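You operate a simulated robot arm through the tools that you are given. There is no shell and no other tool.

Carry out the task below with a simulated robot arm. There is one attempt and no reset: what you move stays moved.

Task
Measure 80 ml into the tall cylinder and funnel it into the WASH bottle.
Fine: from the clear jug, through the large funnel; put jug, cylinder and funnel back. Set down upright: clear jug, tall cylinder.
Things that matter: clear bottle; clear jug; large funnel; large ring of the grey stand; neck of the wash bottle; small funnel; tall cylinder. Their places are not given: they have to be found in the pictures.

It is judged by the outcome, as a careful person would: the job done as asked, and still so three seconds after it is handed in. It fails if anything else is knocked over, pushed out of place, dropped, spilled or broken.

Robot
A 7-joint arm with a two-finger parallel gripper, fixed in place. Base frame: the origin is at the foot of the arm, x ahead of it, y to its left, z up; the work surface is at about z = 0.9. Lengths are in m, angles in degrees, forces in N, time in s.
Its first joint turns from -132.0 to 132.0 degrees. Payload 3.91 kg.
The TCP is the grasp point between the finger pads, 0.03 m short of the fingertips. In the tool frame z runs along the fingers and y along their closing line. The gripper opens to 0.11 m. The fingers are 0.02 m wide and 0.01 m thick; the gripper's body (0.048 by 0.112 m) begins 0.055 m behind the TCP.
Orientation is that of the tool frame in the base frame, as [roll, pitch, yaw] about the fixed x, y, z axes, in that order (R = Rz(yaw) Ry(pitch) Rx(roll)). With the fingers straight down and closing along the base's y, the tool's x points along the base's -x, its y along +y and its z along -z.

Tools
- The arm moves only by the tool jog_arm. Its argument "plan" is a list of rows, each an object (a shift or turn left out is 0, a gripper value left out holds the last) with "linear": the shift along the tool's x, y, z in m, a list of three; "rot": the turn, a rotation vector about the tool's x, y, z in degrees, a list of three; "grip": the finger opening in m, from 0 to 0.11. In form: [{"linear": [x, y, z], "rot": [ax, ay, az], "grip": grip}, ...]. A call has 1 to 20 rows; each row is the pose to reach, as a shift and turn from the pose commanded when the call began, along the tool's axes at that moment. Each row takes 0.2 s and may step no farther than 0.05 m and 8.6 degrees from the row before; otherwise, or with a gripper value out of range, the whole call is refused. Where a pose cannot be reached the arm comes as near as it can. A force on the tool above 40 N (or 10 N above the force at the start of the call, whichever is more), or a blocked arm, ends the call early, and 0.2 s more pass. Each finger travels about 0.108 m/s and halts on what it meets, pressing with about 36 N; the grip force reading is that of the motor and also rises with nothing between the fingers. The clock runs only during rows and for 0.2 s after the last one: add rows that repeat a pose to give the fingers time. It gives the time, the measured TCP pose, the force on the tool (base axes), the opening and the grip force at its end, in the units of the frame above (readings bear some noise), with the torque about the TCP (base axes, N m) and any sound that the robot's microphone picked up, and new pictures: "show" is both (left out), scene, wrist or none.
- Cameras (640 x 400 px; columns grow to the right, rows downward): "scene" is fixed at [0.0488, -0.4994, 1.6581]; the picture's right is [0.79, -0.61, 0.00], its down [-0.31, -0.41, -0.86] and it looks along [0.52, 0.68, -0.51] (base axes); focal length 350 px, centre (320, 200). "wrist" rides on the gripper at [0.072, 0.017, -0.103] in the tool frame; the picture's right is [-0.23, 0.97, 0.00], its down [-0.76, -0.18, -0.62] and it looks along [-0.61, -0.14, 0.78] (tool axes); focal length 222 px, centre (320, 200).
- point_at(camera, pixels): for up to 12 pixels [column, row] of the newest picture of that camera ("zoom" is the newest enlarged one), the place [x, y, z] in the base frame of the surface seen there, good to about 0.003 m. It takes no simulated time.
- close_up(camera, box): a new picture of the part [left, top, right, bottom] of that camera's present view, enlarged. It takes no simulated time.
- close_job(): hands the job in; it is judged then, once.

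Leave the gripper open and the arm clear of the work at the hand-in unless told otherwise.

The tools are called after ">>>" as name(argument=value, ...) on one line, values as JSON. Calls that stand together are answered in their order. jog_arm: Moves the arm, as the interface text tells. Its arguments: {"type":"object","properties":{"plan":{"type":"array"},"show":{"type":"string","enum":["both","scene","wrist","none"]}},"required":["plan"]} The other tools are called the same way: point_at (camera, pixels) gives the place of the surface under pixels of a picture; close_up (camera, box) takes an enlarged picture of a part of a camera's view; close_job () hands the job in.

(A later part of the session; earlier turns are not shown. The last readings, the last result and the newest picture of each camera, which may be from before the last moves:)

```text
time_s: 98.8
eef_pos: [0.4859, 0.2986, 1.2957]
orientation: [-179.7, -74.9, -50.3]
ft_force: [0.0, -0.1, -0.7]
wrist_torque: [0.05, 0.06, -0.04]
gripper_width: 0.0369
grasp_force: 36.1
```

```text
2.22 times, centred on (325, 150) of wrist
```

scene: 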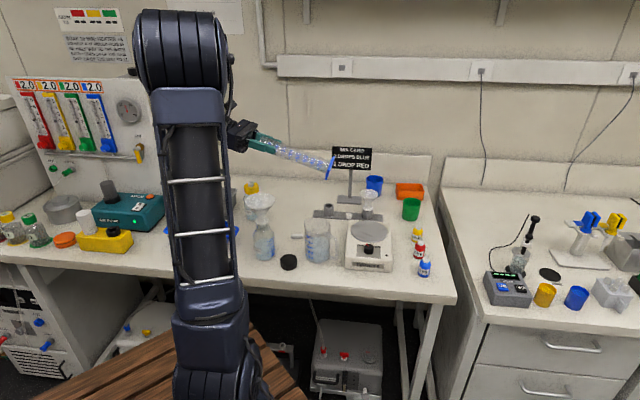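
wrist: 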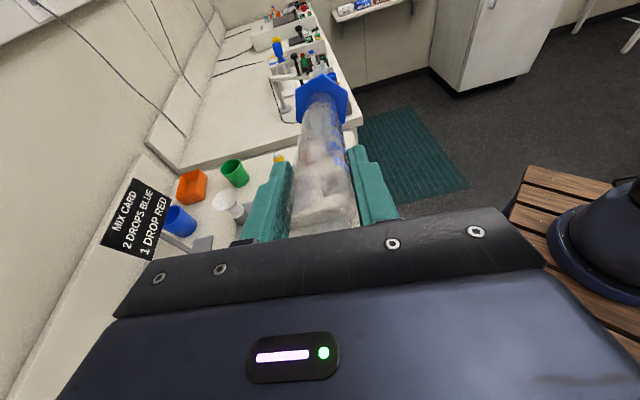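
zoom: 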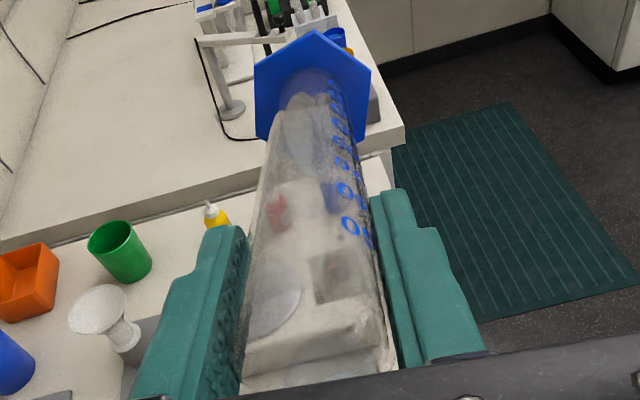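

It has crept a few millimetres in the pads under the tilt. I'll bring it upright promptly while carrying it back over its own place.

>>> jog_arm(plan=[{"linear": [0.0002, -0.008, -0.0002], "rot": [0, -4, 0]}, {"linear": [0.0006, -0.026, -0.0004], "rot": [0, -11, 0]}, {"linear": [0.001, -0.05, -0.0006], "rot": [0, -18.5, 0]}, {"linear": [0.0014, -0.076, -0.0009], "rot": [0, -26.5, 0]}, {"linear": [0.0018, -0.102, -0.0012], "rot": [0, -34.5, 0]}, {"linear": [0.0022, -0.128, -0.0015], "rot": [0, -42.5, 0]}, {"linear": [0.0026, -0.154, -0.0018], "rot": [0, -50.5, 0]}, {"linear": [0.003, -0.18, -0.0021], "rot": [0, -58.5, 0]}, {"linear": [0.0033, -0.203, -0.0023], "rot": [0, -66.5, 0]}, {"linear": [0.0035, -0.217, -0.0025], "rot": [0, -72, 0]}, {"linear": [0.0035, -0.2231, -0.0025], "rot": [0, -75, 0]}, {"linear": [0.0035, -0.2231, -0.0025], "rot": [0, -75, 0]}])

>>> close_up(camera="scene", box=[264, 110, 328, 190])

>>> close_up(camera="wrist", box=[230, 40, 420, 240])

```text
time_s: 101.4
eef_pos: [0.6594, 0.4417, 1.3018]
orientation: [-180.0, 0.2, -50.0]
ft_force: [-0.6, 0.3, -0.5]
wrist_torque: [-0.04, -0.03, 0.04]
gripper_width: 0.0364
grasp_force: 36.5
```

scene: 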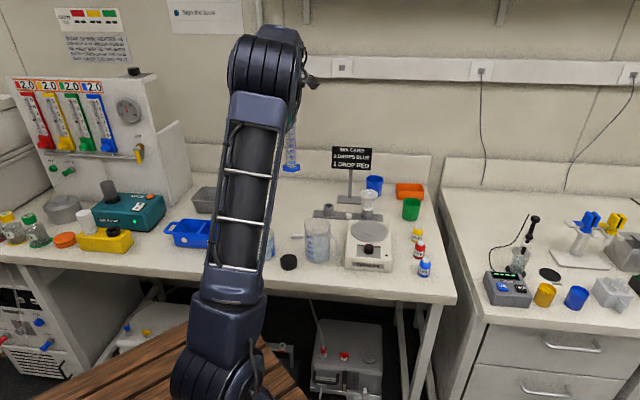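
wrist: 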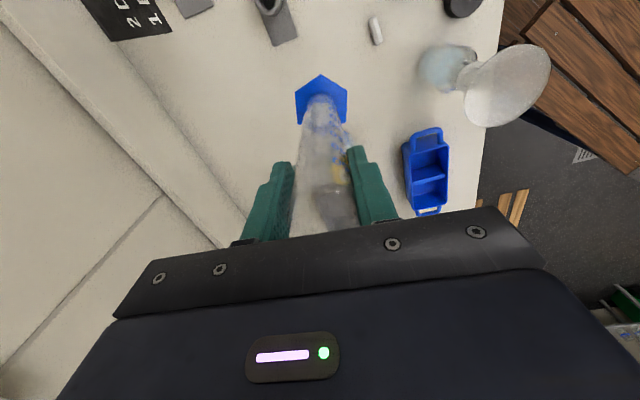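

```text
5.00 times, centred on (296, 150) of scene
```

zoom: 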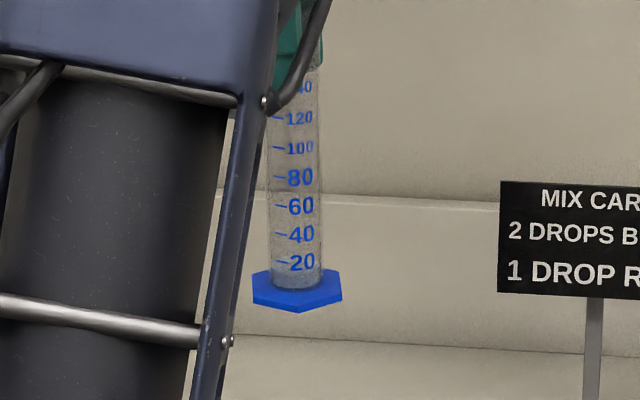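

```text
2.00 times, centred on (325, 140) of wrist
```

zoom: 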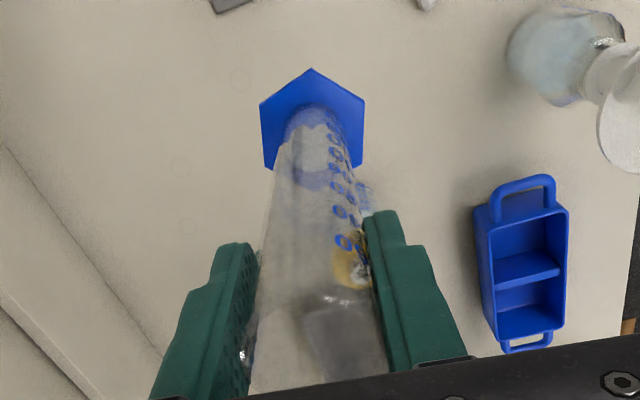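

Upright above its place, but the opening is still creeping (36.4 mm), so I want to put it down soon. I'll locate the base now to set it exactly on its old spot.

>>> point_at(camera="zoom", pixels=[[311, 72], [263, 103], [362, 103], [267, 160], [358, 165], [290, 105], [340, 105], [311, 90]])

```text
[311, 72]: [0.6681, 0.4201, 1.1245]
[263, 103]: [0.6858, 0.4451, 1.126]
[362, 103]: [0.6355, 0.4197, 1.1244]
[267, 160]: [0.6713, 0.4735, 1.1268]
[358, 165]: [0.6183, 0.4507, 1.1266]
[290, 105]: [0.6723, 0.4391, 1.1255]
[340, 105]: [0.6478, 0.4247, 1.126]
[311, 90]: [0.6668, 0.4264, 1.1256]
```

The base centre is at (0.6527, 0.4473), level; it slipped about 8 mm sideways in the pads. I'll shift to bring it over (0.6535, 0.442) and lower to just above the bench.

>>> jog_arm(plan=[{"linear": [0.0022, 0.0013, 0.02]}, {"linear": [0.0043, 0.0026, 0.055]}, {"linear": [0.0043, 0.0026, 0.095]}, {"linear": [0.0043, 0.0026, 0.135]}, {"linear": [0.0043, 0.0026, 0.17]}, {"linear": [0.0043, 0.0026, 0.195]}, {"linear": [0.0043, 0.0026, 0.208]}, {"linear": [0.0043, 0.0026, 0.214]}, {"linear": [0.0043, 0.0026, 0.214]}])

>>> close_up(camera="scene", box=[264, 160, 328, 230])

```text
time_s: 103.4
eef_pos: [0.6587, 0.4379, 1.088]
orientation: [-179.9, 0.1, -50.1]
ft_force: [0.9, -0.8, 0.2]
wrist_torque: [-0.01, -0.02, -0.01]
gripper_width: 0.0358
grasp_force: 36.0
```

scene: 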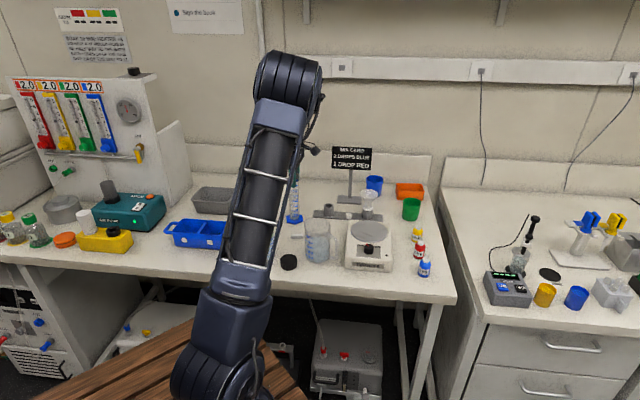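
wrist: 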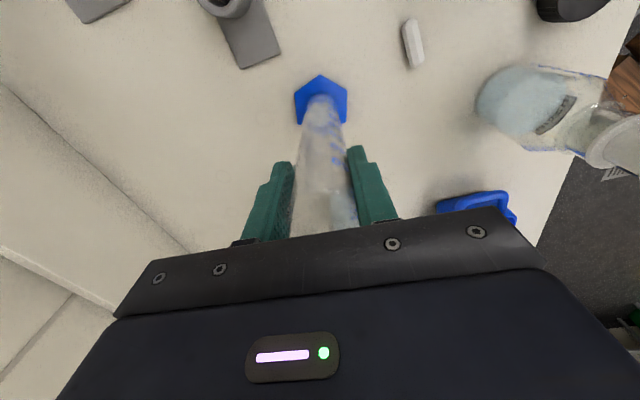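

```text
5.71 times, centred on (296, 195) of scene
```

zoom: 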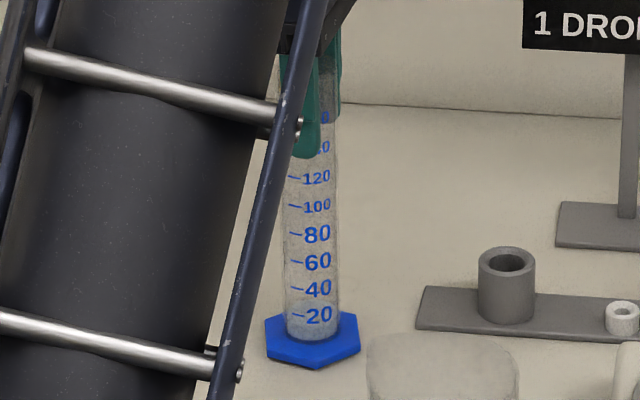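

Just above the bench. I'll check the base position once more before touching down.

>>> close_up(camera="wrist", box=[270, 60, 370, 140])

>>> point_at(camera="wrist", pixels=[[320, 76], [297, 92], [344, 92], [299, 118], [345, 117], [320, 86], [308, 95]])

```text
5.00 times, centred on (320, 100) of wrist
```

zoom: 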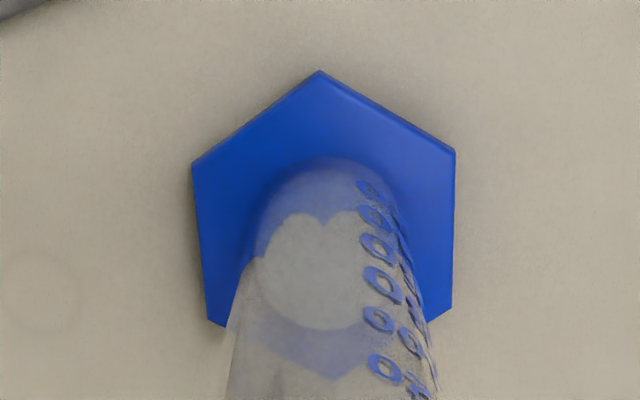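

```text
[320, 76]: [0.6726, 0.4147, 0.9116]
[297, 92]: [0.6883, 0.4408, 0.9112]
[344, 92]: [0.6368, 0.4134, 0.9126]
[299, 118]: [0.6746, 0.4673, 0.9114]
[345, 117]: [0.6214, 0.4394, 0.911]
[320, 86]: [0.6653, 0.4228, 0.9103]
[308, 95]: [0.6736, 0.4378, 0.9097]
```

The base is 2.5 mm off and 5 mm above its resting height. I'll shift by that and lower until it touches.

>>> jog_arm(plan=[{"linear": [-0.0025, 0, 0.001]}, {"linear": [-0.0025, 0, 0.003]}, {"linear": [-0.0025, 0, 0.004]}, {"linear": [-0.0025, 0, 0.0045]}, {"linear": [-0.0025, 0, 0.0045]}], show="none")

```text
time_s: 104.6
eef_pos: [0.6587, 0.4418, 1.0834]
orientation: [-179.8, 0.0, -50.1]
ft_force: [-3.6, 0.3, 24.1]
wrist_torque: [-0.58, 0.2, -0.19]
gripper_width: 0.0358
grasp_force: 35.8
```

It touched down with 24 N. I'll ease up 1 mm and check the force.

>>> jog_arm(plan=[{"linear": [0, 0, -0.0008]}, {"linear": [0, 0, -0.001]}], show="none")

>>> close_up(camera="scene", box=[264, 160, 328, 230])

```text
time_s: 105.2
eef_pos: [0.6565, 0.4403, 1.0836]
orientation: [-179.9, 0.1, -49.9]
ft_force: [-4.2, -0.3, 13.5]
wrist_torque: [-0.22, 0.47, -0.07]
gripper_width: 0.0356
grasp_force: 35.7
```

```text
5.71 times, centred on (296, 195) of scene
```

zoom: 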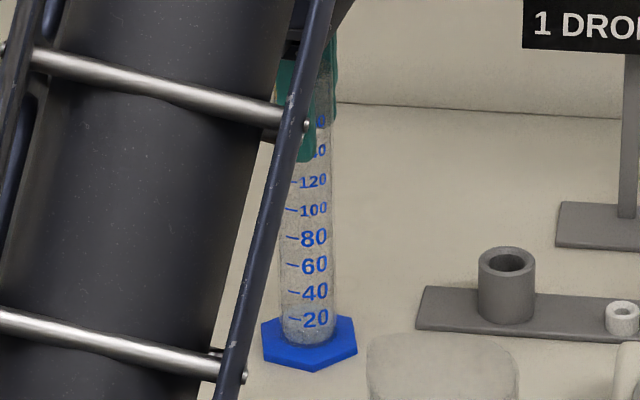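

>>> jog_arm(plan=[{"linear": [0, 0, -0.001]}, {"linear": [0, 0, -0.001]}], show="none")

```text
time_s: 105.8
eef_pos: [0.6587, 0.4407, 1.0857]
orientation: [-180.0, 0.0, -50.0]
ft_force: [-0.4, -0.5, -0.3]
wrist_torque: [0.02, -0.03, 0.02]
gripper_width: 0.0358
grasp_force: 35.8
```

The force is near zero now. I'll go back down 0.6 mm so it is just touching, then open the fingers slowly.

>>> jog_arm(plan=[{"linear": [0, 0, 0.0006]}, {"linear": [0, 0, 0.0006]}, {"linear": [0, 0, 0.0006], "grip": 0.038}, {"linear": [0, 0, 0.0006], "grip": 0.042}, {"linear": [0, 0, 0.0006], "grip": 0.05}, {"linear": [0, 0, 0.0006], "grip": 0.06}, {"linear": [0, 0, 0.0006], "grip": 0.075}, {"linear": [0, 0, 0.0006], "grip": 0.075}])

>>> close_up(camera="scene", box=[264, 160, 328, 230])

>>> close_up(camera="wrist", box=[230, 60, 410, 230])

```text
time_s: 107.6
eef_pos: [0.6572, 0.4408, 1.0843]
orientation: [-179.9, 0.1, -49.9]
ft_force: [-0.2, -0.9, -0.5]
wrist_torque: [0.0, -0.03, 0.02]
gripper_width: 0.0749
grasp_force: 0.1
```

scene: 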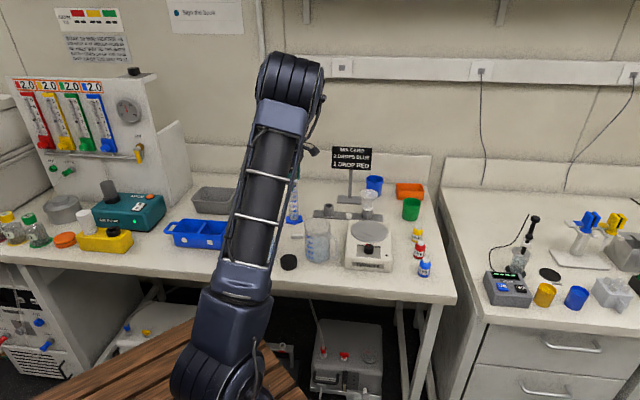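
wrist: 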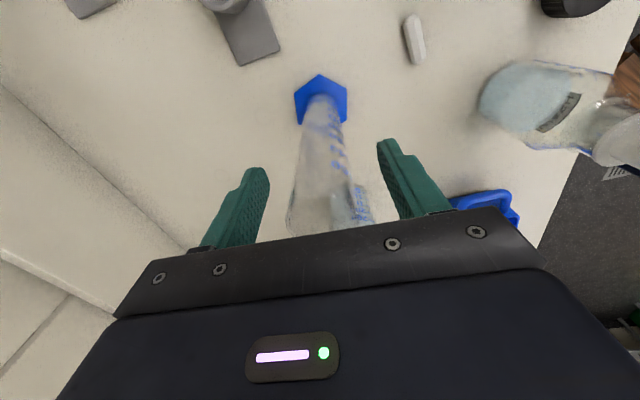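

```text
5.71 times, centred on (296, 195) of scene
```

zoom: 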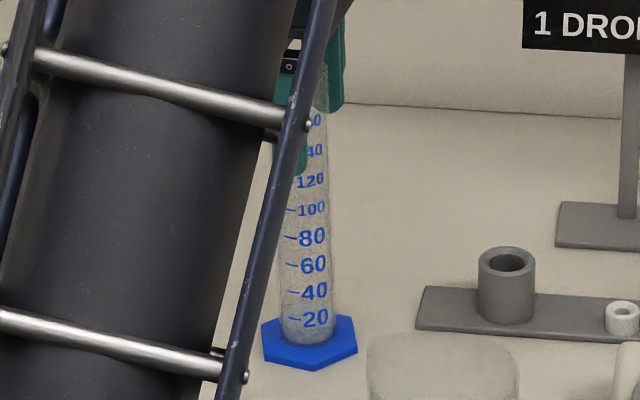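

```text
2.35 times, centred on (320, 145) of wrist
```

zoom: 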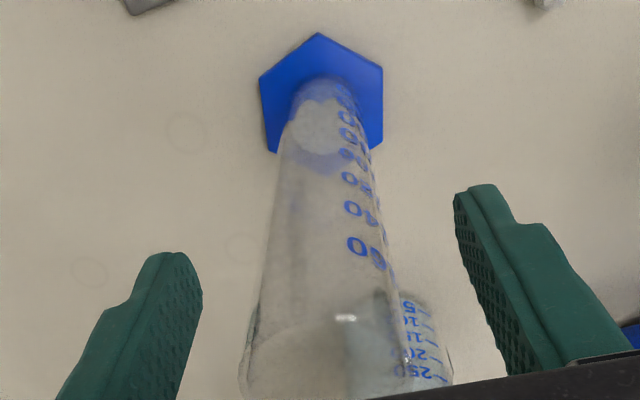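

The cylinder stands upright on its spot. I'll open fully and rise straight up.

>>> jog_arm(plan=[{"linear": [0, 0, 0], "grip": 0.1}, {"linear": [0, 0, -0.01], "grip": 0.11}, {"linear": [0, 0, -0.04], "grip": 0.11}, {"linear": [0, 0, -0.08], "grip": 0.11}, {"linear": [0, 0, -0.12], "grip": 0.11}, {"linear": [0, 0, -0.16], "grip": 0.11}, {"linear": [0, 0, -0.2], "grip": 0.11}, {"linear": [0, 0, -0.215], "grip": 0.11}, {"linear": [0, 0, -0.215], "grip": 0.11}])

>>> close_up(camera="scene", box=[276, 166, 316, 226])

>>> close_up(camera="wrist", box=[290, 45, 354, 115])

```text
time_s: 109.6
eef_pos: [0.6571, 0.4408, 1.3003]
orientation: [-179.9, 0.1, -50.1]
ft_force: [-0.1, 0.2, -0.2]
wrist_torque: [0.01, -0.01, 0.01]
gripper_width: 0.1099
grasp_force: 0.1
```

scene: 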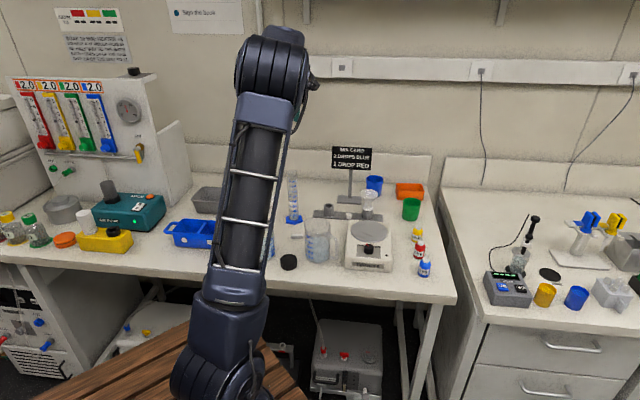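
wrist: 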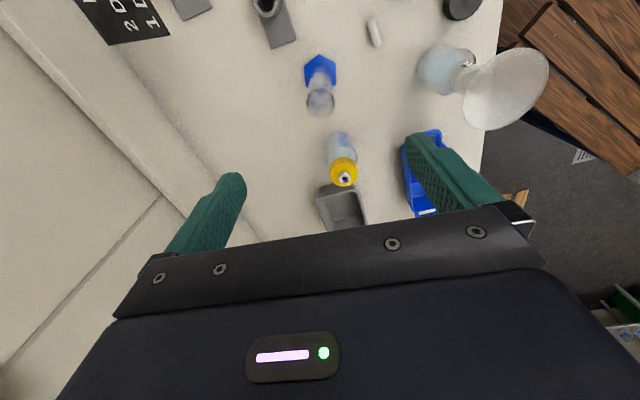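

```text
6.67 times, centred on (296, 196) of scene
```

zoom: 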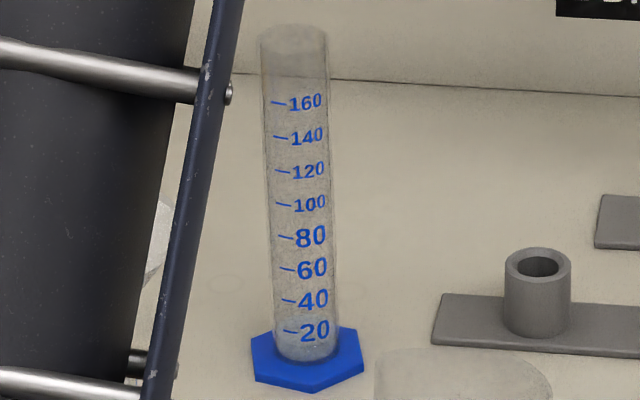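

```text
5.71 times, centred on (322, 80) of wrist
```

zoom: 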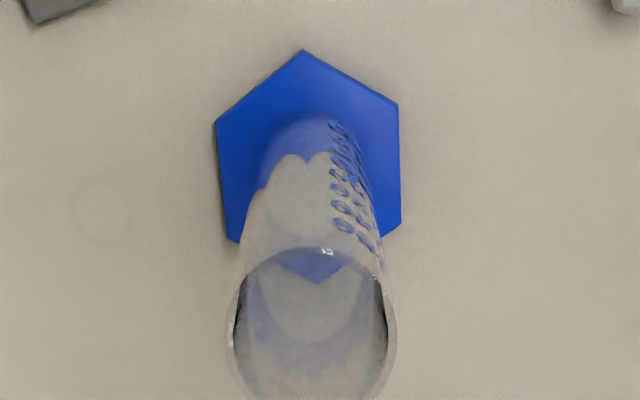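

The cylinder is upright. I'll read the small amount left in it.

>>> close_up(camera="scene", box=[284, 208, 308, 224])

>>> point_at(camera="zoom", pixels=[[240, 180], [260, 170], [280, 165], [300, 170], [320, 180], [340, 190], [250, 210], [280, 205], [310, 210], [330, 220], [260, 240], [300, 245]])

```text
16.00 times, centred on (296, 216) of scene
```

zoom: 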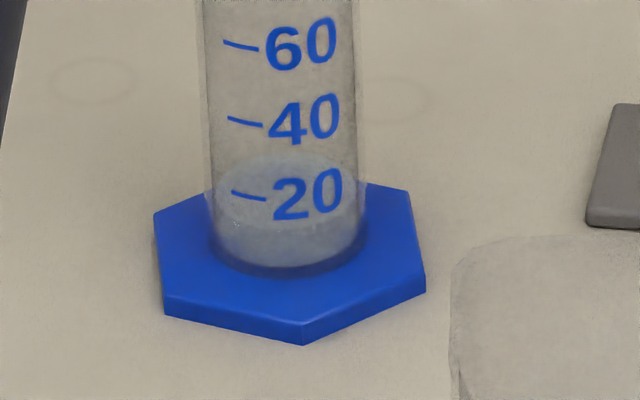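

```text
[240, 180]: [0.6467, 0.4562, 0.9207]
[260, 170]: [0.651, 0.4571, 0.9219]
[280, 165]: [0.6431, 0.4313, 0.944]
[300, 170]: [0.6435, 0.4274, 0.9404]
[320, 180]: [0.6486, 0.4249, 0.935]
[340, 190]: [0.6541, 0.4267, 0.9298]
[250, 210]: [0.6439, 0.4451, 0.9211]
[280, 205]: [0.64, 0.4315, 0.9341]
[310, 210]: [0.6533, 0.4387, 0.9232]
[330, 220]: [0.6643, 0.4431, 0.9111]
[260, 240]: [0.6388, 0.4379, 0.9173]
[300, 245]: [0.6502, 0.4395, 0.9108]
```

About 10 ml is left by the scale, so the bottle got roughly 74–77 ml, a bit short of 80. I'll do one short second pour of about 5–6 ml. First I'll locate the cylinder.

>>> close_up(camera="wrist", box=[290, 45, 354, 115])

>>> point_at(camera="zoom", pixels=[[303, 55], [220, 123], [236, 236], [394, 105], [397, 218], [232, 320], [245, 275], [390, 330], [380, 275], [310, 258]])

```text
5.71 times, centred on (322, 80) of wrist
```

zoom: 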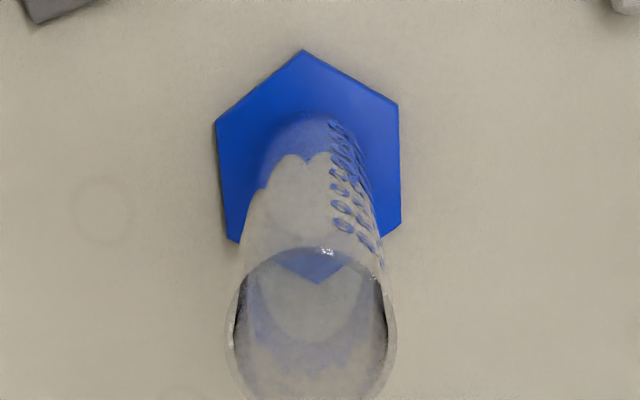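

```text
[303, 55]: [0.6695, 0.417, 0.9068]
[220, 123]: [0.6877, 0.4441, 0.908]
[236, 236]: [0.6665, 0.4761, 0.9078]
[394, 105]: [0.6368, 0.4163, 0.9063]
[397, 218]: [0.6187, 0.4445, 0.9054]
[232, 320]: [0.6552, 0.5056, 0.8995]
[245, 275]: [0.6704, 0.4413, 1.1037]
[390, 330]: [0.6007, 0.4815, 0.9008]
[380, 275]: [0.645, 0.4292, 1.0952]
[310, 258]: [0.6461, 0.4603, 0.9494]
```

Cylinder axis near (0.6527, 0.4447). I'll shift over it and descend to z 1.083.

>>> jog_arm(plan=[{"linear": [-0.0056, -0.001, 0.03]}, {"linear": [-0.0056, -0.001, 0.07]}, {"linear": [-0.0056, -0.001, 0.11]}, {"linear": [-0.0056, -0.001, 0.15]}, {"linear": [-0.0056, -0.001, 0.185]}, {"linear": [-0.0056, -0.001, 0.208]}, {"linear": [-0.0056, -0.001, 0.218]}, {"linear": [-0.0056, -0.001, 0.218], "grip": 0.08}, {"linear": [-0.0056, -0.001, 0.218], "grip": 0.055}, {"linear": [-0.0056, -0.001, 0.218], "grip": 0.05}, {"linear": [-0.0056, -0.001, 0.218], "grip": 0.05}], show="wrist")

>>> close_up(camera="wrist", box=[220, 100, 420, 225])

```text
time_s: 112.0
eef_pos: [0.6547, 0.4455, 1.0804]
orientation: [-180.0, 0.0, -50.1]
ft_force: [0.1, 0.2, 0.6]
wrist_torque: [0.02, -0.03, -0.01]
gripper_width: 0.05
grasp_force: 0.1
```

wrist: 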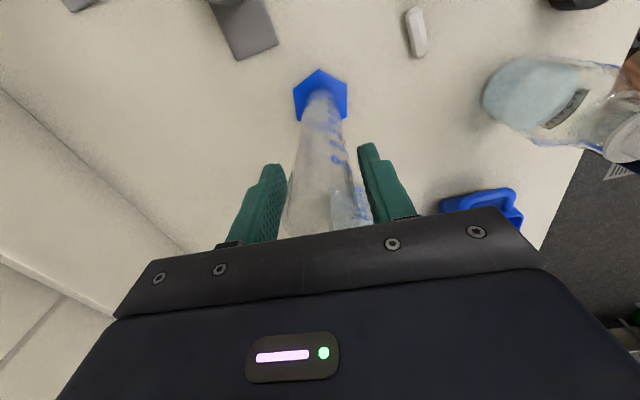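

```text
3.20 times, centred on (320, 162) of wrist
```

zoom: 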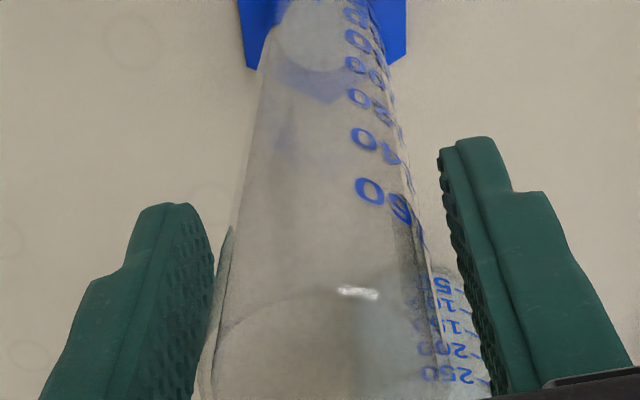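

The cylinder is about 2.5 mm nearer the left finger; I'll shift and close.

>>> jog_arm(plan=[{"linear": [0, -0.0025, 0]}, {"linear": [0, -0.0025, 0], "grip": 0.044}, {"linear": [0, -0.0025, 0], "grip": 0.04}, {"linear": [0, -0.0025, 0], "grip": 0.03}, {"linear": [0, -0.0025, 0], "grip": 0.025}, {"linear": [0, -0.0025, 0], "grip": 0.025}, {"linear": [0, -0.0025, -0.008]}, {"linear": [0, -0.0025, -0.03]}, {"linear": [0, -0.0025, -0.065]}, {"linear": [0, -0.0025, -0.105]}, {"linear": [0, -0.0025, -0.145]}, {"linear": [0, -0.0025, -0.185]}, {"linear": [0, -0.0025, -0.215]}, {"linear": [0, -0.0025, -0.22]}, {"linear": [0, -0.0025, -0.22]}])

>>> close_up(camera="wrist", box=[220, 60, 420, 225])

```text
time_s: 115.2
eef_pos: [0.6563, 0.4467, 1.3023]
orientation: [-179.9, 0.1, -50.0]
ft_force: [-0.1, 0.2, 0.7]
wrist_torque: [0.02, 0.01, 0.02]
gripper_width: 0.0356
grasp_force: 35.9
```

scene: 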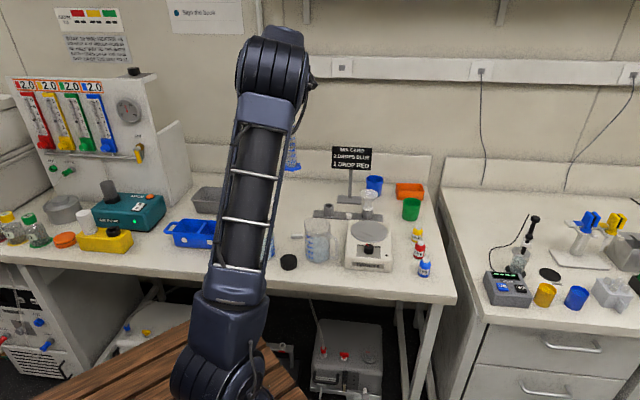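
wrist: 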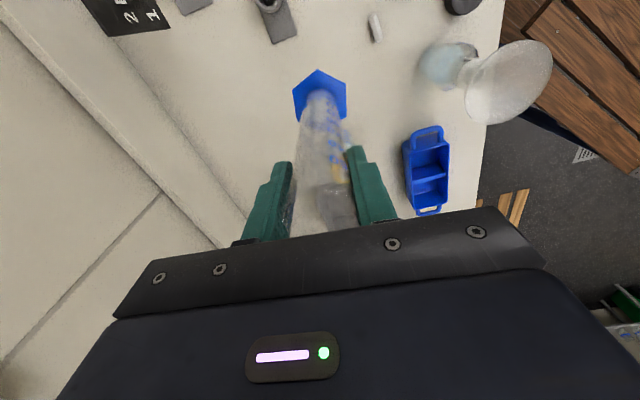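

```text
2.42 times, centred on (320, 142) of wrist
```

zoom: 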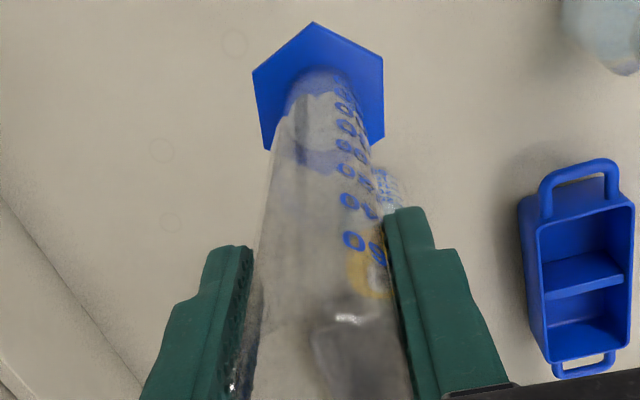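

I'll check where the cylinder's axis sits relative to the TCP with this grip.

>>> point_at(camera="zoom", pixels=[[313, 26], [257, 74], [266, 145], [380, 62], [380, 135], [300, 60], [350, 70]])

```text
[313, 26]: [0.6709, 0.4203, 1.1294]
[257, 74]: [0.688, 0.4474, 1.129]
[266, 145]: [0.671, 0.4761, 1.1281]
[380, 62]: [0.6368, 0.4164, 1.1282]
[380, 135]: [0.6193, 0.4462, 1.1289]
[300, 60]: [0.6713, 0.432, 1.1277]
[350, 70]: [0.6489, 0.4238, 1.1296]
```

It's centred in the grip. I'll carry it back to the funnel with the same tilt path, to 75° and still high.

>>> jog_arm(plan=[{"linear": [0, 0.006, 0], "rot": [0, 5, 0]}, {"linear": [0.0003, 0.018, 0], "rot": [0, 11, 0]}, {"linear": [0.0006, 0.034, 0], "rot": [0, 18, 0]}, {"linear": [0.001, 0.054, 0], "rot": [0, 25, 0]}, {"linear": [0.0014, 0.075, 0], "rot": [0, 32, 0]}, {"linear": [0.0018, 0.097, 0], "rot": [0, 39, 0]}, {"linear": [0.0022, 0.119, 0], "rot": [0, 46, 0]}, {"linear": [0.0026, 0.141, 0], "rot": [0, 53, 0]}, {"linear": [0.003, 0.163, 0], "rot": [0, 60, 0]}, {"linear": [0.0034, 0.185, 0], "rot": [0, 66, 0]}, {"linear": [0.0038, 0.205, 0], "rot": [0, 71, 0]}, {"linear": [0.004, 0.22, 0], "rot": [0, 74, 0]}, {"linear": [0.0041, 0.2256, 0], "rot": [0, 75, 0]}, {"linear": [0.0041, 0.2256, 0], "rot": [0, 75, 0]}], show="scene")

```text
time_s: 118.2
eef_pos: [0.4861, 0.2972, 1.3011]
orientation: [-179.7, -74.9, -50.3]
ft_force: [-0.1, -0.8, -1.2]
wrist_torque: [0.04, 0.02, 0.03]
gripper_width: 0.0356
grasp_force: 36.2
```

scene: 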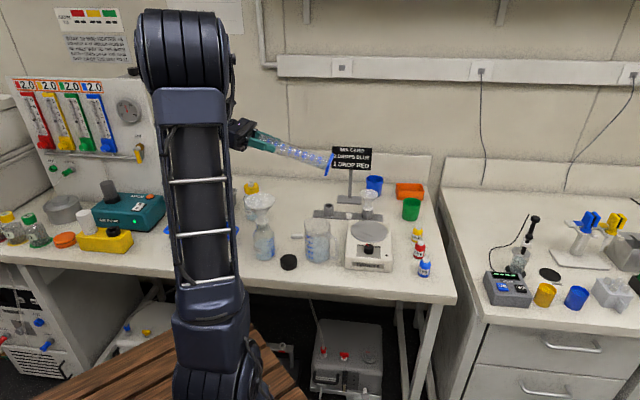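

I'll descend to the pouring height (lip about 5 cm above the rim).

>>> jog_arm(plan=[{"linear": [-0.035, 0, 0.0094]}, {"linear": [-0.07, 0, 0.0188]}, {"linear": [-0.1, 0, 0.0268]}, {"linear": [-0.116, 0, 0.0311]}, {"linear": [-0.1223, 0, 0.0328]}, {"linear": [-0.1223, 0, 0.0328]}], show="none")

>>> close_up(camera="scene", box=[240, 165, 304, 265])

```text
time_s: 119.6
eef_pos: [0.4874, 0.2981, 1.1726]
orientation: [-179.7, -74.9, -50.3]
ft_force: [0.3, -0.7, -0.2]
wrist_torque: [0.06, 0.06, 0.02]
gripper_width: 0.0358
grasp_force: 36.0
```

```text
4.00 times, centred on (272, 215) of scene
```

zoom: 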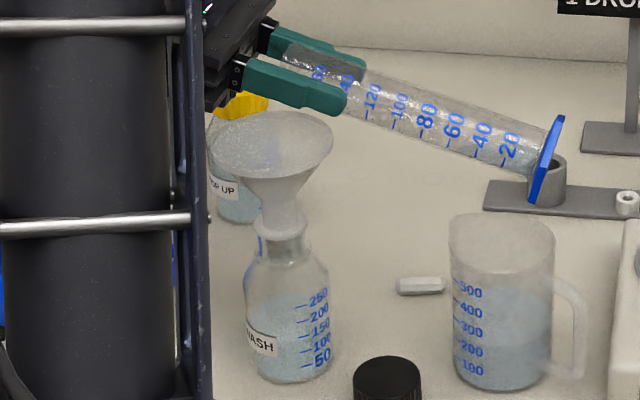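

Position is the same as before. I'll tip smoothly to 89°, with the lip over the funnel.

>>> jog_arm(plan=[{"linear": [0.0024, 0, -0.0017], "rot": [0, 4, 0]}, {"linear": [0.0048, 0, -0.0034], "rot": [0, 8, 0]}, {"linear": [0.0066, 0, -0.0047], "rot": [0, 11, 0]}, {"linear": [0.0078, 0, -0.0056], "rot": [0, 13, 0]}, {"linear": [0.0084, 0, -0.006], "rot": [0, 14, 0]}, {"linear": [0.0084, 0, -0.006], "rot": [0, 14, 0]}], show="none")

>>> close_up(camera="scene", box=[240, 165, 304, 265])

>>> close_up(camera="scene", box=[264, 168, 328, 208])

```text
time_s: 121.0
eef_pos: [0.4834, 0.3016, 1.183]
orientation: [-175.5, -88.9, -54.6]
ft_force: [1.0, -1.3, 0.1]
wrist_torque: [0.1, 0.04, -0.01]
gripper_width: 0.0356
grasp_force: 35.9
```

```text
4.00 times, centred on (272, 215) of scene
```

zoom: 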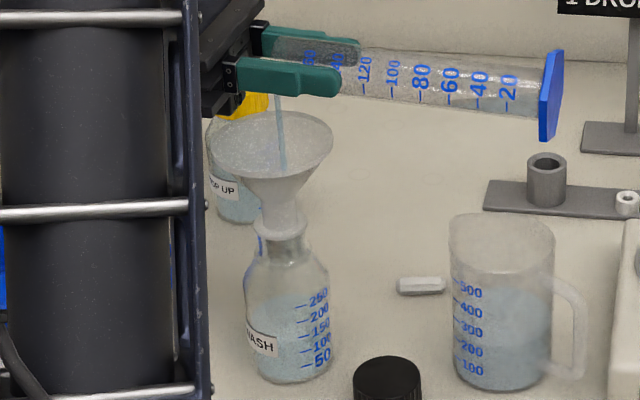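

```text
10.00 times, centred on (296, 188) of scene
```

zoom: 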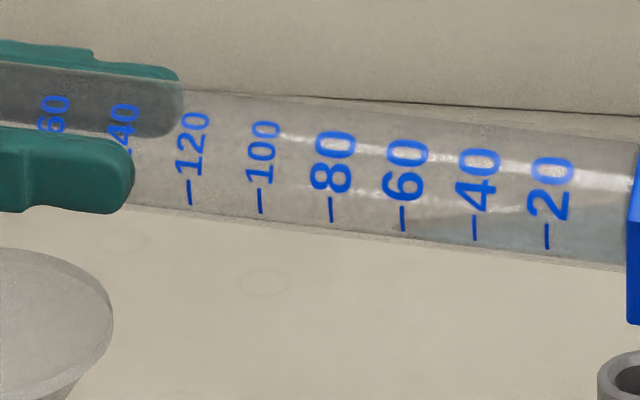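

A stream is flowing at 89°. I'll hold 0.6 s and look.

>>> jog_arm(plan=[{"linear": [0, 0, 0]}, {"linear": [0, 0, 0]}], show="none")

>>> close_up(camera="scene", box=[256, 165, 328, 210])

```text
time_s: 121.6
eef_pos: [0.4837, 0.3012, 1.1827]
orientation: [-175.2, -88.9, -54.8]
ft_force: [-0.1, -0.5, -1.5]
wrist_torque: [0.09, 0.05, -0.01]
gripper_width: 0.0355
grasp_force: 36.5
```

```text
8.89 times, centred on (292, 188) of scene
```

zoom: 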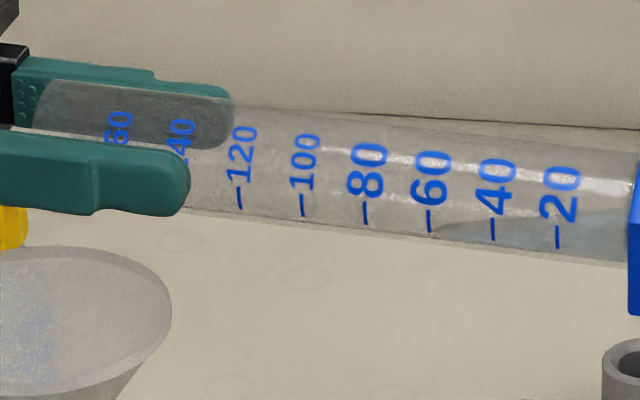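

The stream stopped again and the wedge is smaller. I'll add 0.7° and hold a second.

>>> jog_arm(plan=[{"linear": [0.0003, 0, -0.0002], "rot": [0, 0.7, 0]}, {"linear": [0.0003, 0, -0.0002], "rot": [0, 0.7, 0]}, {"linear": [0.0003, 0, -0.0002], "rot": [0, 0.7, 0]}, {"linear": [0.0003, 0, -0.0002], "rot": [0, 0.7, 0]}], show="none")

>>> close_up(camera="scene", box=[256, 165, 328, 210])

>>> close_up(camera="scene", box=[250, 228, 282, 264])

>>> point_at(camera="zoom", pixels=[[250, 140], [280, 130], [300, 160], [260, 170], [290, 180], [310, 200], [230, 170], [270, 190], [300, 205], [240, 190], [320, 170], [280, 160]])

```text
time_s: 122.6
eef_pos: [0.483, 0.3019, 1.1838]
orientation: [-167.7, -89.7, -62.3]
ft_force: [-0.2, 0.4, -0.9]
wrist_torque: [0.08, 0.04, 0.0]
gripper_width: 0.0356
grasp_force: 35.6
```

```text
8.89 times, centred on (292, 188) of scene
```

zoom: 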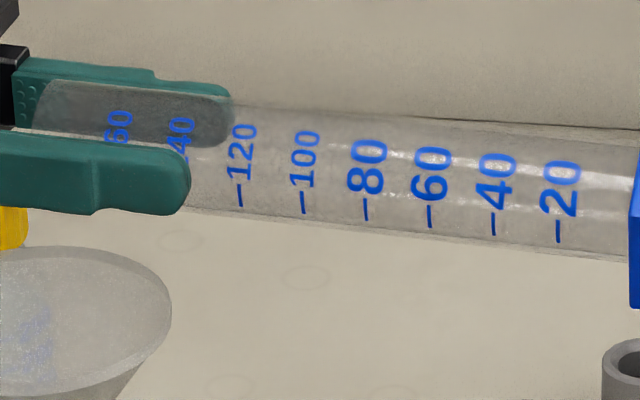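

```text
11.11 times, centred on (266, 246) of scene
```

zoom: 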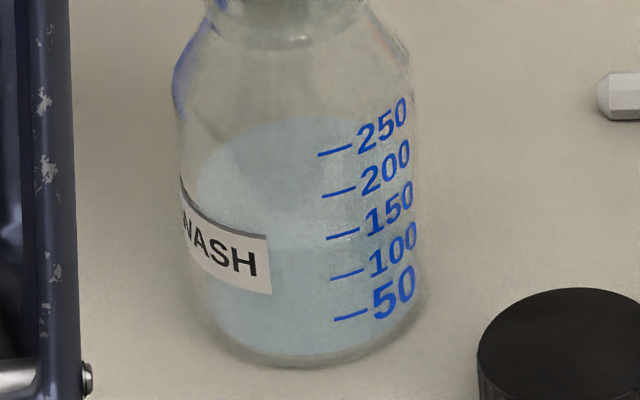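

```text
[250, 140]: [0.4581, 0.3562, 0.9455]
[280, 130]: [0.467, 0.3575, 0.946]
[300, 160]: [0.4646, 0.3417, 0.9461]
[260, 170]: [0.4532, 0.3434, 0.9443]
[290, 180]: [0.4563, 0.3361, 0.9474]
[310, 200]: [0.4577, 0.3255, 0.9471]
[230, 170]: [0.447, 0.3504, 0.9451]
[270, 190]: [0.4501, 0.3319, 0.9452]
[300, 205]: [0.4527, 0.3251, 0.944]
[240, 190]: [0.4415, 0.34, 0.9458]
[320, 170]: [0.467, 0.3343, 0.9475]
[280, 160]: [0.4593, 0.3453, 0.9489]
```

The cylinder now looks empty, and the bottle reads about 5 ml higher, so it has gained close to 80–83 ml. I'll tip back and raise.

>>> jog_arm(plan=[{"linear": [-0.0022, 0, 0.0012], "rot": [0, -5, 0]}, {"linear": [-0.0044, 0, 0.0025], "rot": [0, -10, 0]}, {"linear": [-0.0066, 0, 0.0037], "rot": [0, -14.7, 0]}, {"linear": [0.015, 0, 0.003], "rot": [0, -14.7, 0]}, {"linear": [0.05, 0, 0.003], "rot": [0, -14.7, 0]}, {"linear": [0.085, 0, 0.002], "rot": [0, -14.7, 0]}, {"linear": [0.115, 0, 0.002], "rot": [0, -14.7, 0]}, {"linear": [0.115, 0, 0.002], "rot": [0, -14.7, 0]}], show="none")

>>> close_up(camera="scene", box=[216, 130, 344, 230])

```text
time_s: 124.4
eef_pos: [0.4833, 0.298, 1.3001]
orientation: [-179.7, -75.0, -50.2]
ft_force: [-0.3, 1.1, -0.6]
wrist_torque: [0.07, 0.03, 0.02]
gripper_width: 0.0361
grasp_force: 36.0
```

```text
4.00 times, centred on (280, 180) of scene
```

zoom: 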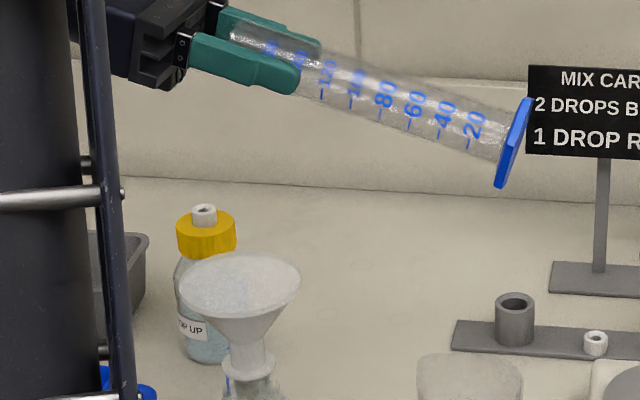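

Nothing was spilled and the funnel is seated. I'll carry the cylinder back upright to its place.

>>> jog_arm(plan=[{"linear": [0.0002, -0.008, -0.0002], "rot": [0, -4, 0]}, {"linear": [0.0004, -0.026, -0.0004], "rot": [0, -11, 0]}, {"linear": [0.0006, -0.05, -0.0006], "rot": [0, -18.5, 0]}, {"linear": [0.0008, -0.076, -0.0009], "rot": [0, -26.5, 0]}, {"linear": [0.001, -0.102, -0.0011], "rot": [0, -34.5, 0]}, {"linear": [0.0012, -0.128, -0.0012], "rot": [0, -42.5, 0]}, {"linear": [0.0014, -0.154, -0.0013], "rot": [0, -50.5, 0]}, {"linear": [0.0015, -0.18, -0.0014], "rot": [0, -58.5, 0]}, {"linear": [0.0016, -0.203, -0.0015], "rot": [0, -66.5, 0]}, {"linear": [0.0016, -0.219, -0.0015], "rot": [0, -72, 0]}, {"linear": [0.0016, -0.2261, -0.0015], "rot": [0, -75, 0]}, {"linear": [0.0016, -0.2261, -0.0015], "rot": [0, -75, 0]}], show="wrist")

>>> close_up(camera="wrist", box=[270, 55, 370, 135])

```text
time_s: 127.0
eef_pos: [0.6576, 0.4444, 1.3024]
orientation: [-179.9, 0.2, -50.0]
ft_force: [-0.3, 0.0, 0.0]
wrist_torque: [-0.01, 0.01, -0.03]
gripper_width: 0.0358
grasp_force: 35.7
```

wrist: 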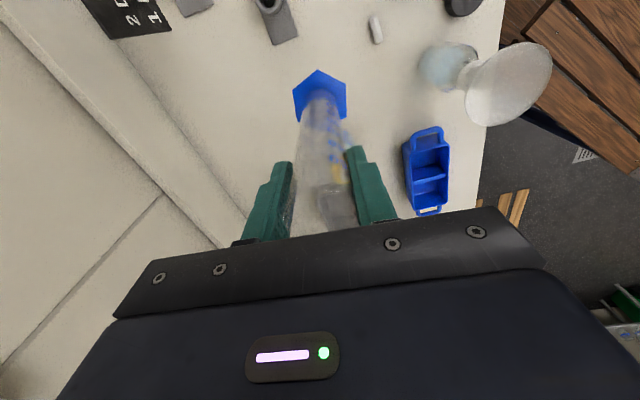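

```text
5.00 times, centred on (320, 95) of wrist
```

zoom: 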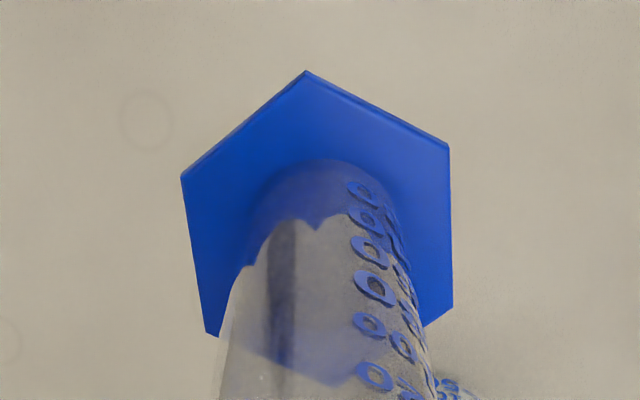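

>>> point_at(camera="zoom", pixels=[[306, 76], [185, 180], [208, 330], [446, 148], [449, 305], [250, 160], [380, 140]])

```text
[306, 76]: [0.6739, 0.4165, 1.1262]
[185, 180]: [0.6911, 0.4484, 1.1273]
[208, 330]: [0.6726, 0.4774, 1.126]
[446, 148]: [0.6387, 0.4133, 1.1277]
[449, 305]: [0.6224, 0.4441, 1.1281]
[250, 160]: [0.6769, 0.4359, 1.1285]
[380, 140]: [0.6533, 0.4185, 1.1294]
```

The base is level at (0.656, 0.446) and has spun about 20° from its first orientation. I'll turn it back 20°, shift to (0.6535, 0.442) and lower to just above the bench.

>>> jog_arm(plan=[{"linear": [0.0007, 0.0023, 0], "rot": [0, 0, 6.7]}, {"linear": [0.0014, 0.0046, 0], "rot": [0, 0, 13.4]}, {"linear": [0.0014, 0.0046, 0.01], "rot": [0, 0, 20]}, {"linear": [0.0014, 0.0046, 0.045], "rot": [0, 0, 20]}, {"linear": [0.0014, 0.0046, 0.085], "rot": [0, 0, 20]}, {"linear": [0.0014, 0.0046, 0.125], "rot": [0, 0, 20]}, {"linear": [0.0014, 0.0046, 0.16], "rot": [0, 0, 20]}, {"linear": [0.0014, 0.0046, 0.19], "rot": [0, 0, 20]}, {"linear": [0.0014, 0.0046, 0.208], "rot": [0, 0, 20]}, {"linear": [0.0014, 0.0046, 0.215], "rot": [0, 0, 20]}, {"linear": [0.0014, 0.0046, 0.215], "rot": [0, 0, 20]}], show="wrist")

>>> close_up(camera="wrist", box=[270, 55, 370, 135])

>>> close_up(camera="scene", box=[264, 160, 328, 230])

```text
time_s: 129.4
eef_pos: [0.656, 0.4404, 1.0865]
orientation: [180.0, 0.1, -70.0]
ft_force: [0.3, -0.9, -0.2]
wrist_torque: [0.0, -0.01, 0.03]
gripper_width: 0.0359
grasp_force: 36.8
```

wrist: 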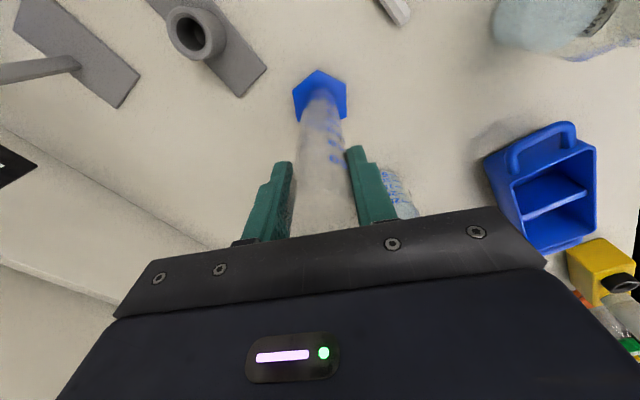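

```text
5.00 times, centred on (320, 95) of wrist
```

zoom: 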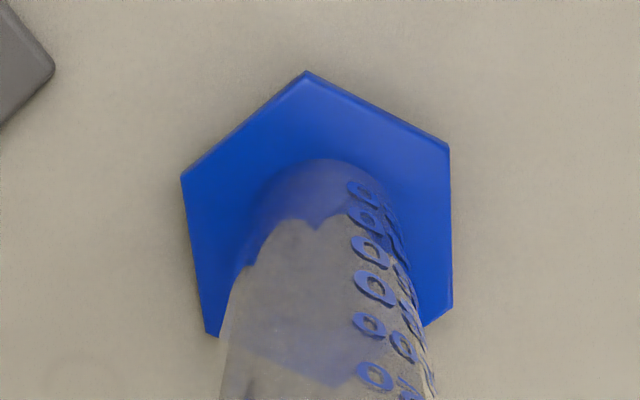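

```text
5.71 times, centred on (296, 195) of scene
```

zoom: 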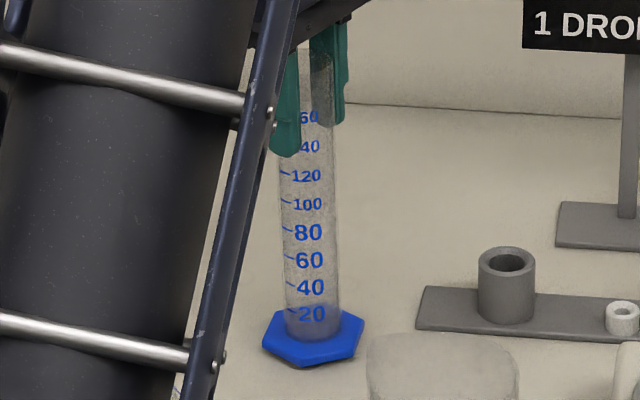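

>>> close_up(camera="wrist", box=[270, 55, 370, 135])

>>> point_at(camera="zoom", pixels=[[306, 76], [185, 180], [208, 330], [446, 148], [449, 305], [250, 160], [380, 140]])

```text
5.00 times, centred on (320, 95) of wrist
```

zoom: 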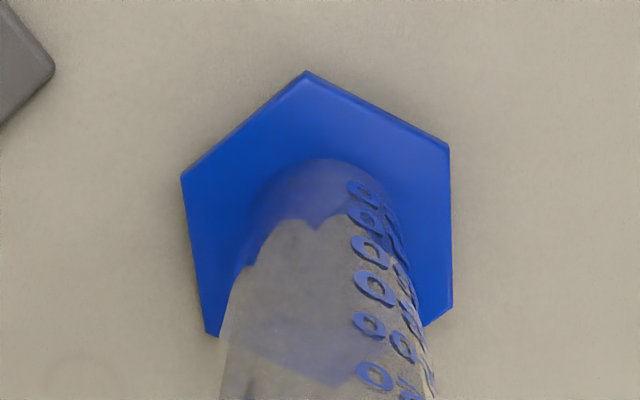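

```text
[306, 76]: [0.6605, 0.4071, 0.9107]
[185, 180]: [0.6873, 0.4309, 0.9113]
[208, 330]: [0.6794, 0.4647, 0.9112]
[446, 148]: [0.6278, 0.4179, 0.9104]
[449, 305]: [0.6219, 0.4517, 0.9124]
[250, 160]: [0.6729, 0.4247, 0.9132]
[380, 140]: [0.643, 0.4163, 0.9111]
```

The base is now within 1 mm and about 1° of where it began. I'll lower the last 4–5 mm.

>>> jog_arm(plan=[{"linear": [0, 0, 0.0015]}, {"linear": [0, 0, 0.003]}, {"linear": [0, 0, 0.0035]}, {"linear": [0, 0, 0.0035]}], show="none")

>>> jog_arm(plan=[{"linear": [0, 0, 0.0005]}, {"linear": [0, 0, 0.0005]}], show="none")

```text
time_s: 130.4
eef_pos: [0.6557, 0.4419, 1.0817]
orientation: [-180.0, 0.2, -70.0]
ft_force: [0.3, -0.1, -1.1]
wrist_torque: [-0.01, 0.0, 0.0]
gripper_width: 0.0355
grasp_force: 36.5
```

```text
time_s: 131.0
eef_pos: [0.6555, 0.4415, 1.0825]
orientation: [-179.9, 0.2, -70.1]
ft_force: [0.5, -0.3, -0.4]
wrist_torque: [0.0, -0.02, -0.03]
gripper_width: 0.0356
grasp_force: 36.4
```

>>> jog_arm(plan=[{"linear": [0, 0, 0.0006]}, {"linear": [0, 0, 0.0006]}], show="none")

```text
time_s: 131.6
eef_pos: [0.6552, 0.4419, 1.0811]
orientation: [-180.0, 0.3, -69.9]
ft_force: [-0.3, 0.2, -1.0]
wrist_torque: [-0.01, 0.01, -0.02]
gripper_width: 0.0358
grasp_force: 35.9
```

Still no contact. I'll go another 0.6 mm and read.

>>> jog_arm(plan=[{"linear": [0, 0, 0.0006]}, {"linear": [0, 0, 0.0006]}], show="none")

>>> jog_arm(plan=[{"linear": [0, 0, 0.0004]}, {"linear": [0, 0, 0.0004]}], show="none")

```text
time_s: 132.2
eef_pos: [0.6566, 0.442, 1.0807]
orientation: [-179.9, 0.2, -70.0]
ft_force: [-0.5, -0.2, 5.2]
wrist_torque: [-0.37, 0.2, -0.04]
gripper_width: 0.0357
grasp_force: 36.4
```

```text
time_s: 132.8
eef_pos: [0.6559, 0.442, 1.0811]
orientation: [-179.9, 0.1, -70.0]
ft_force: [1.2, 3.1, 7.8]
wrist_torque: [0.24, 0.13, -0.03]
gripper_width: 0.0358
grasp_force: 35.8
```

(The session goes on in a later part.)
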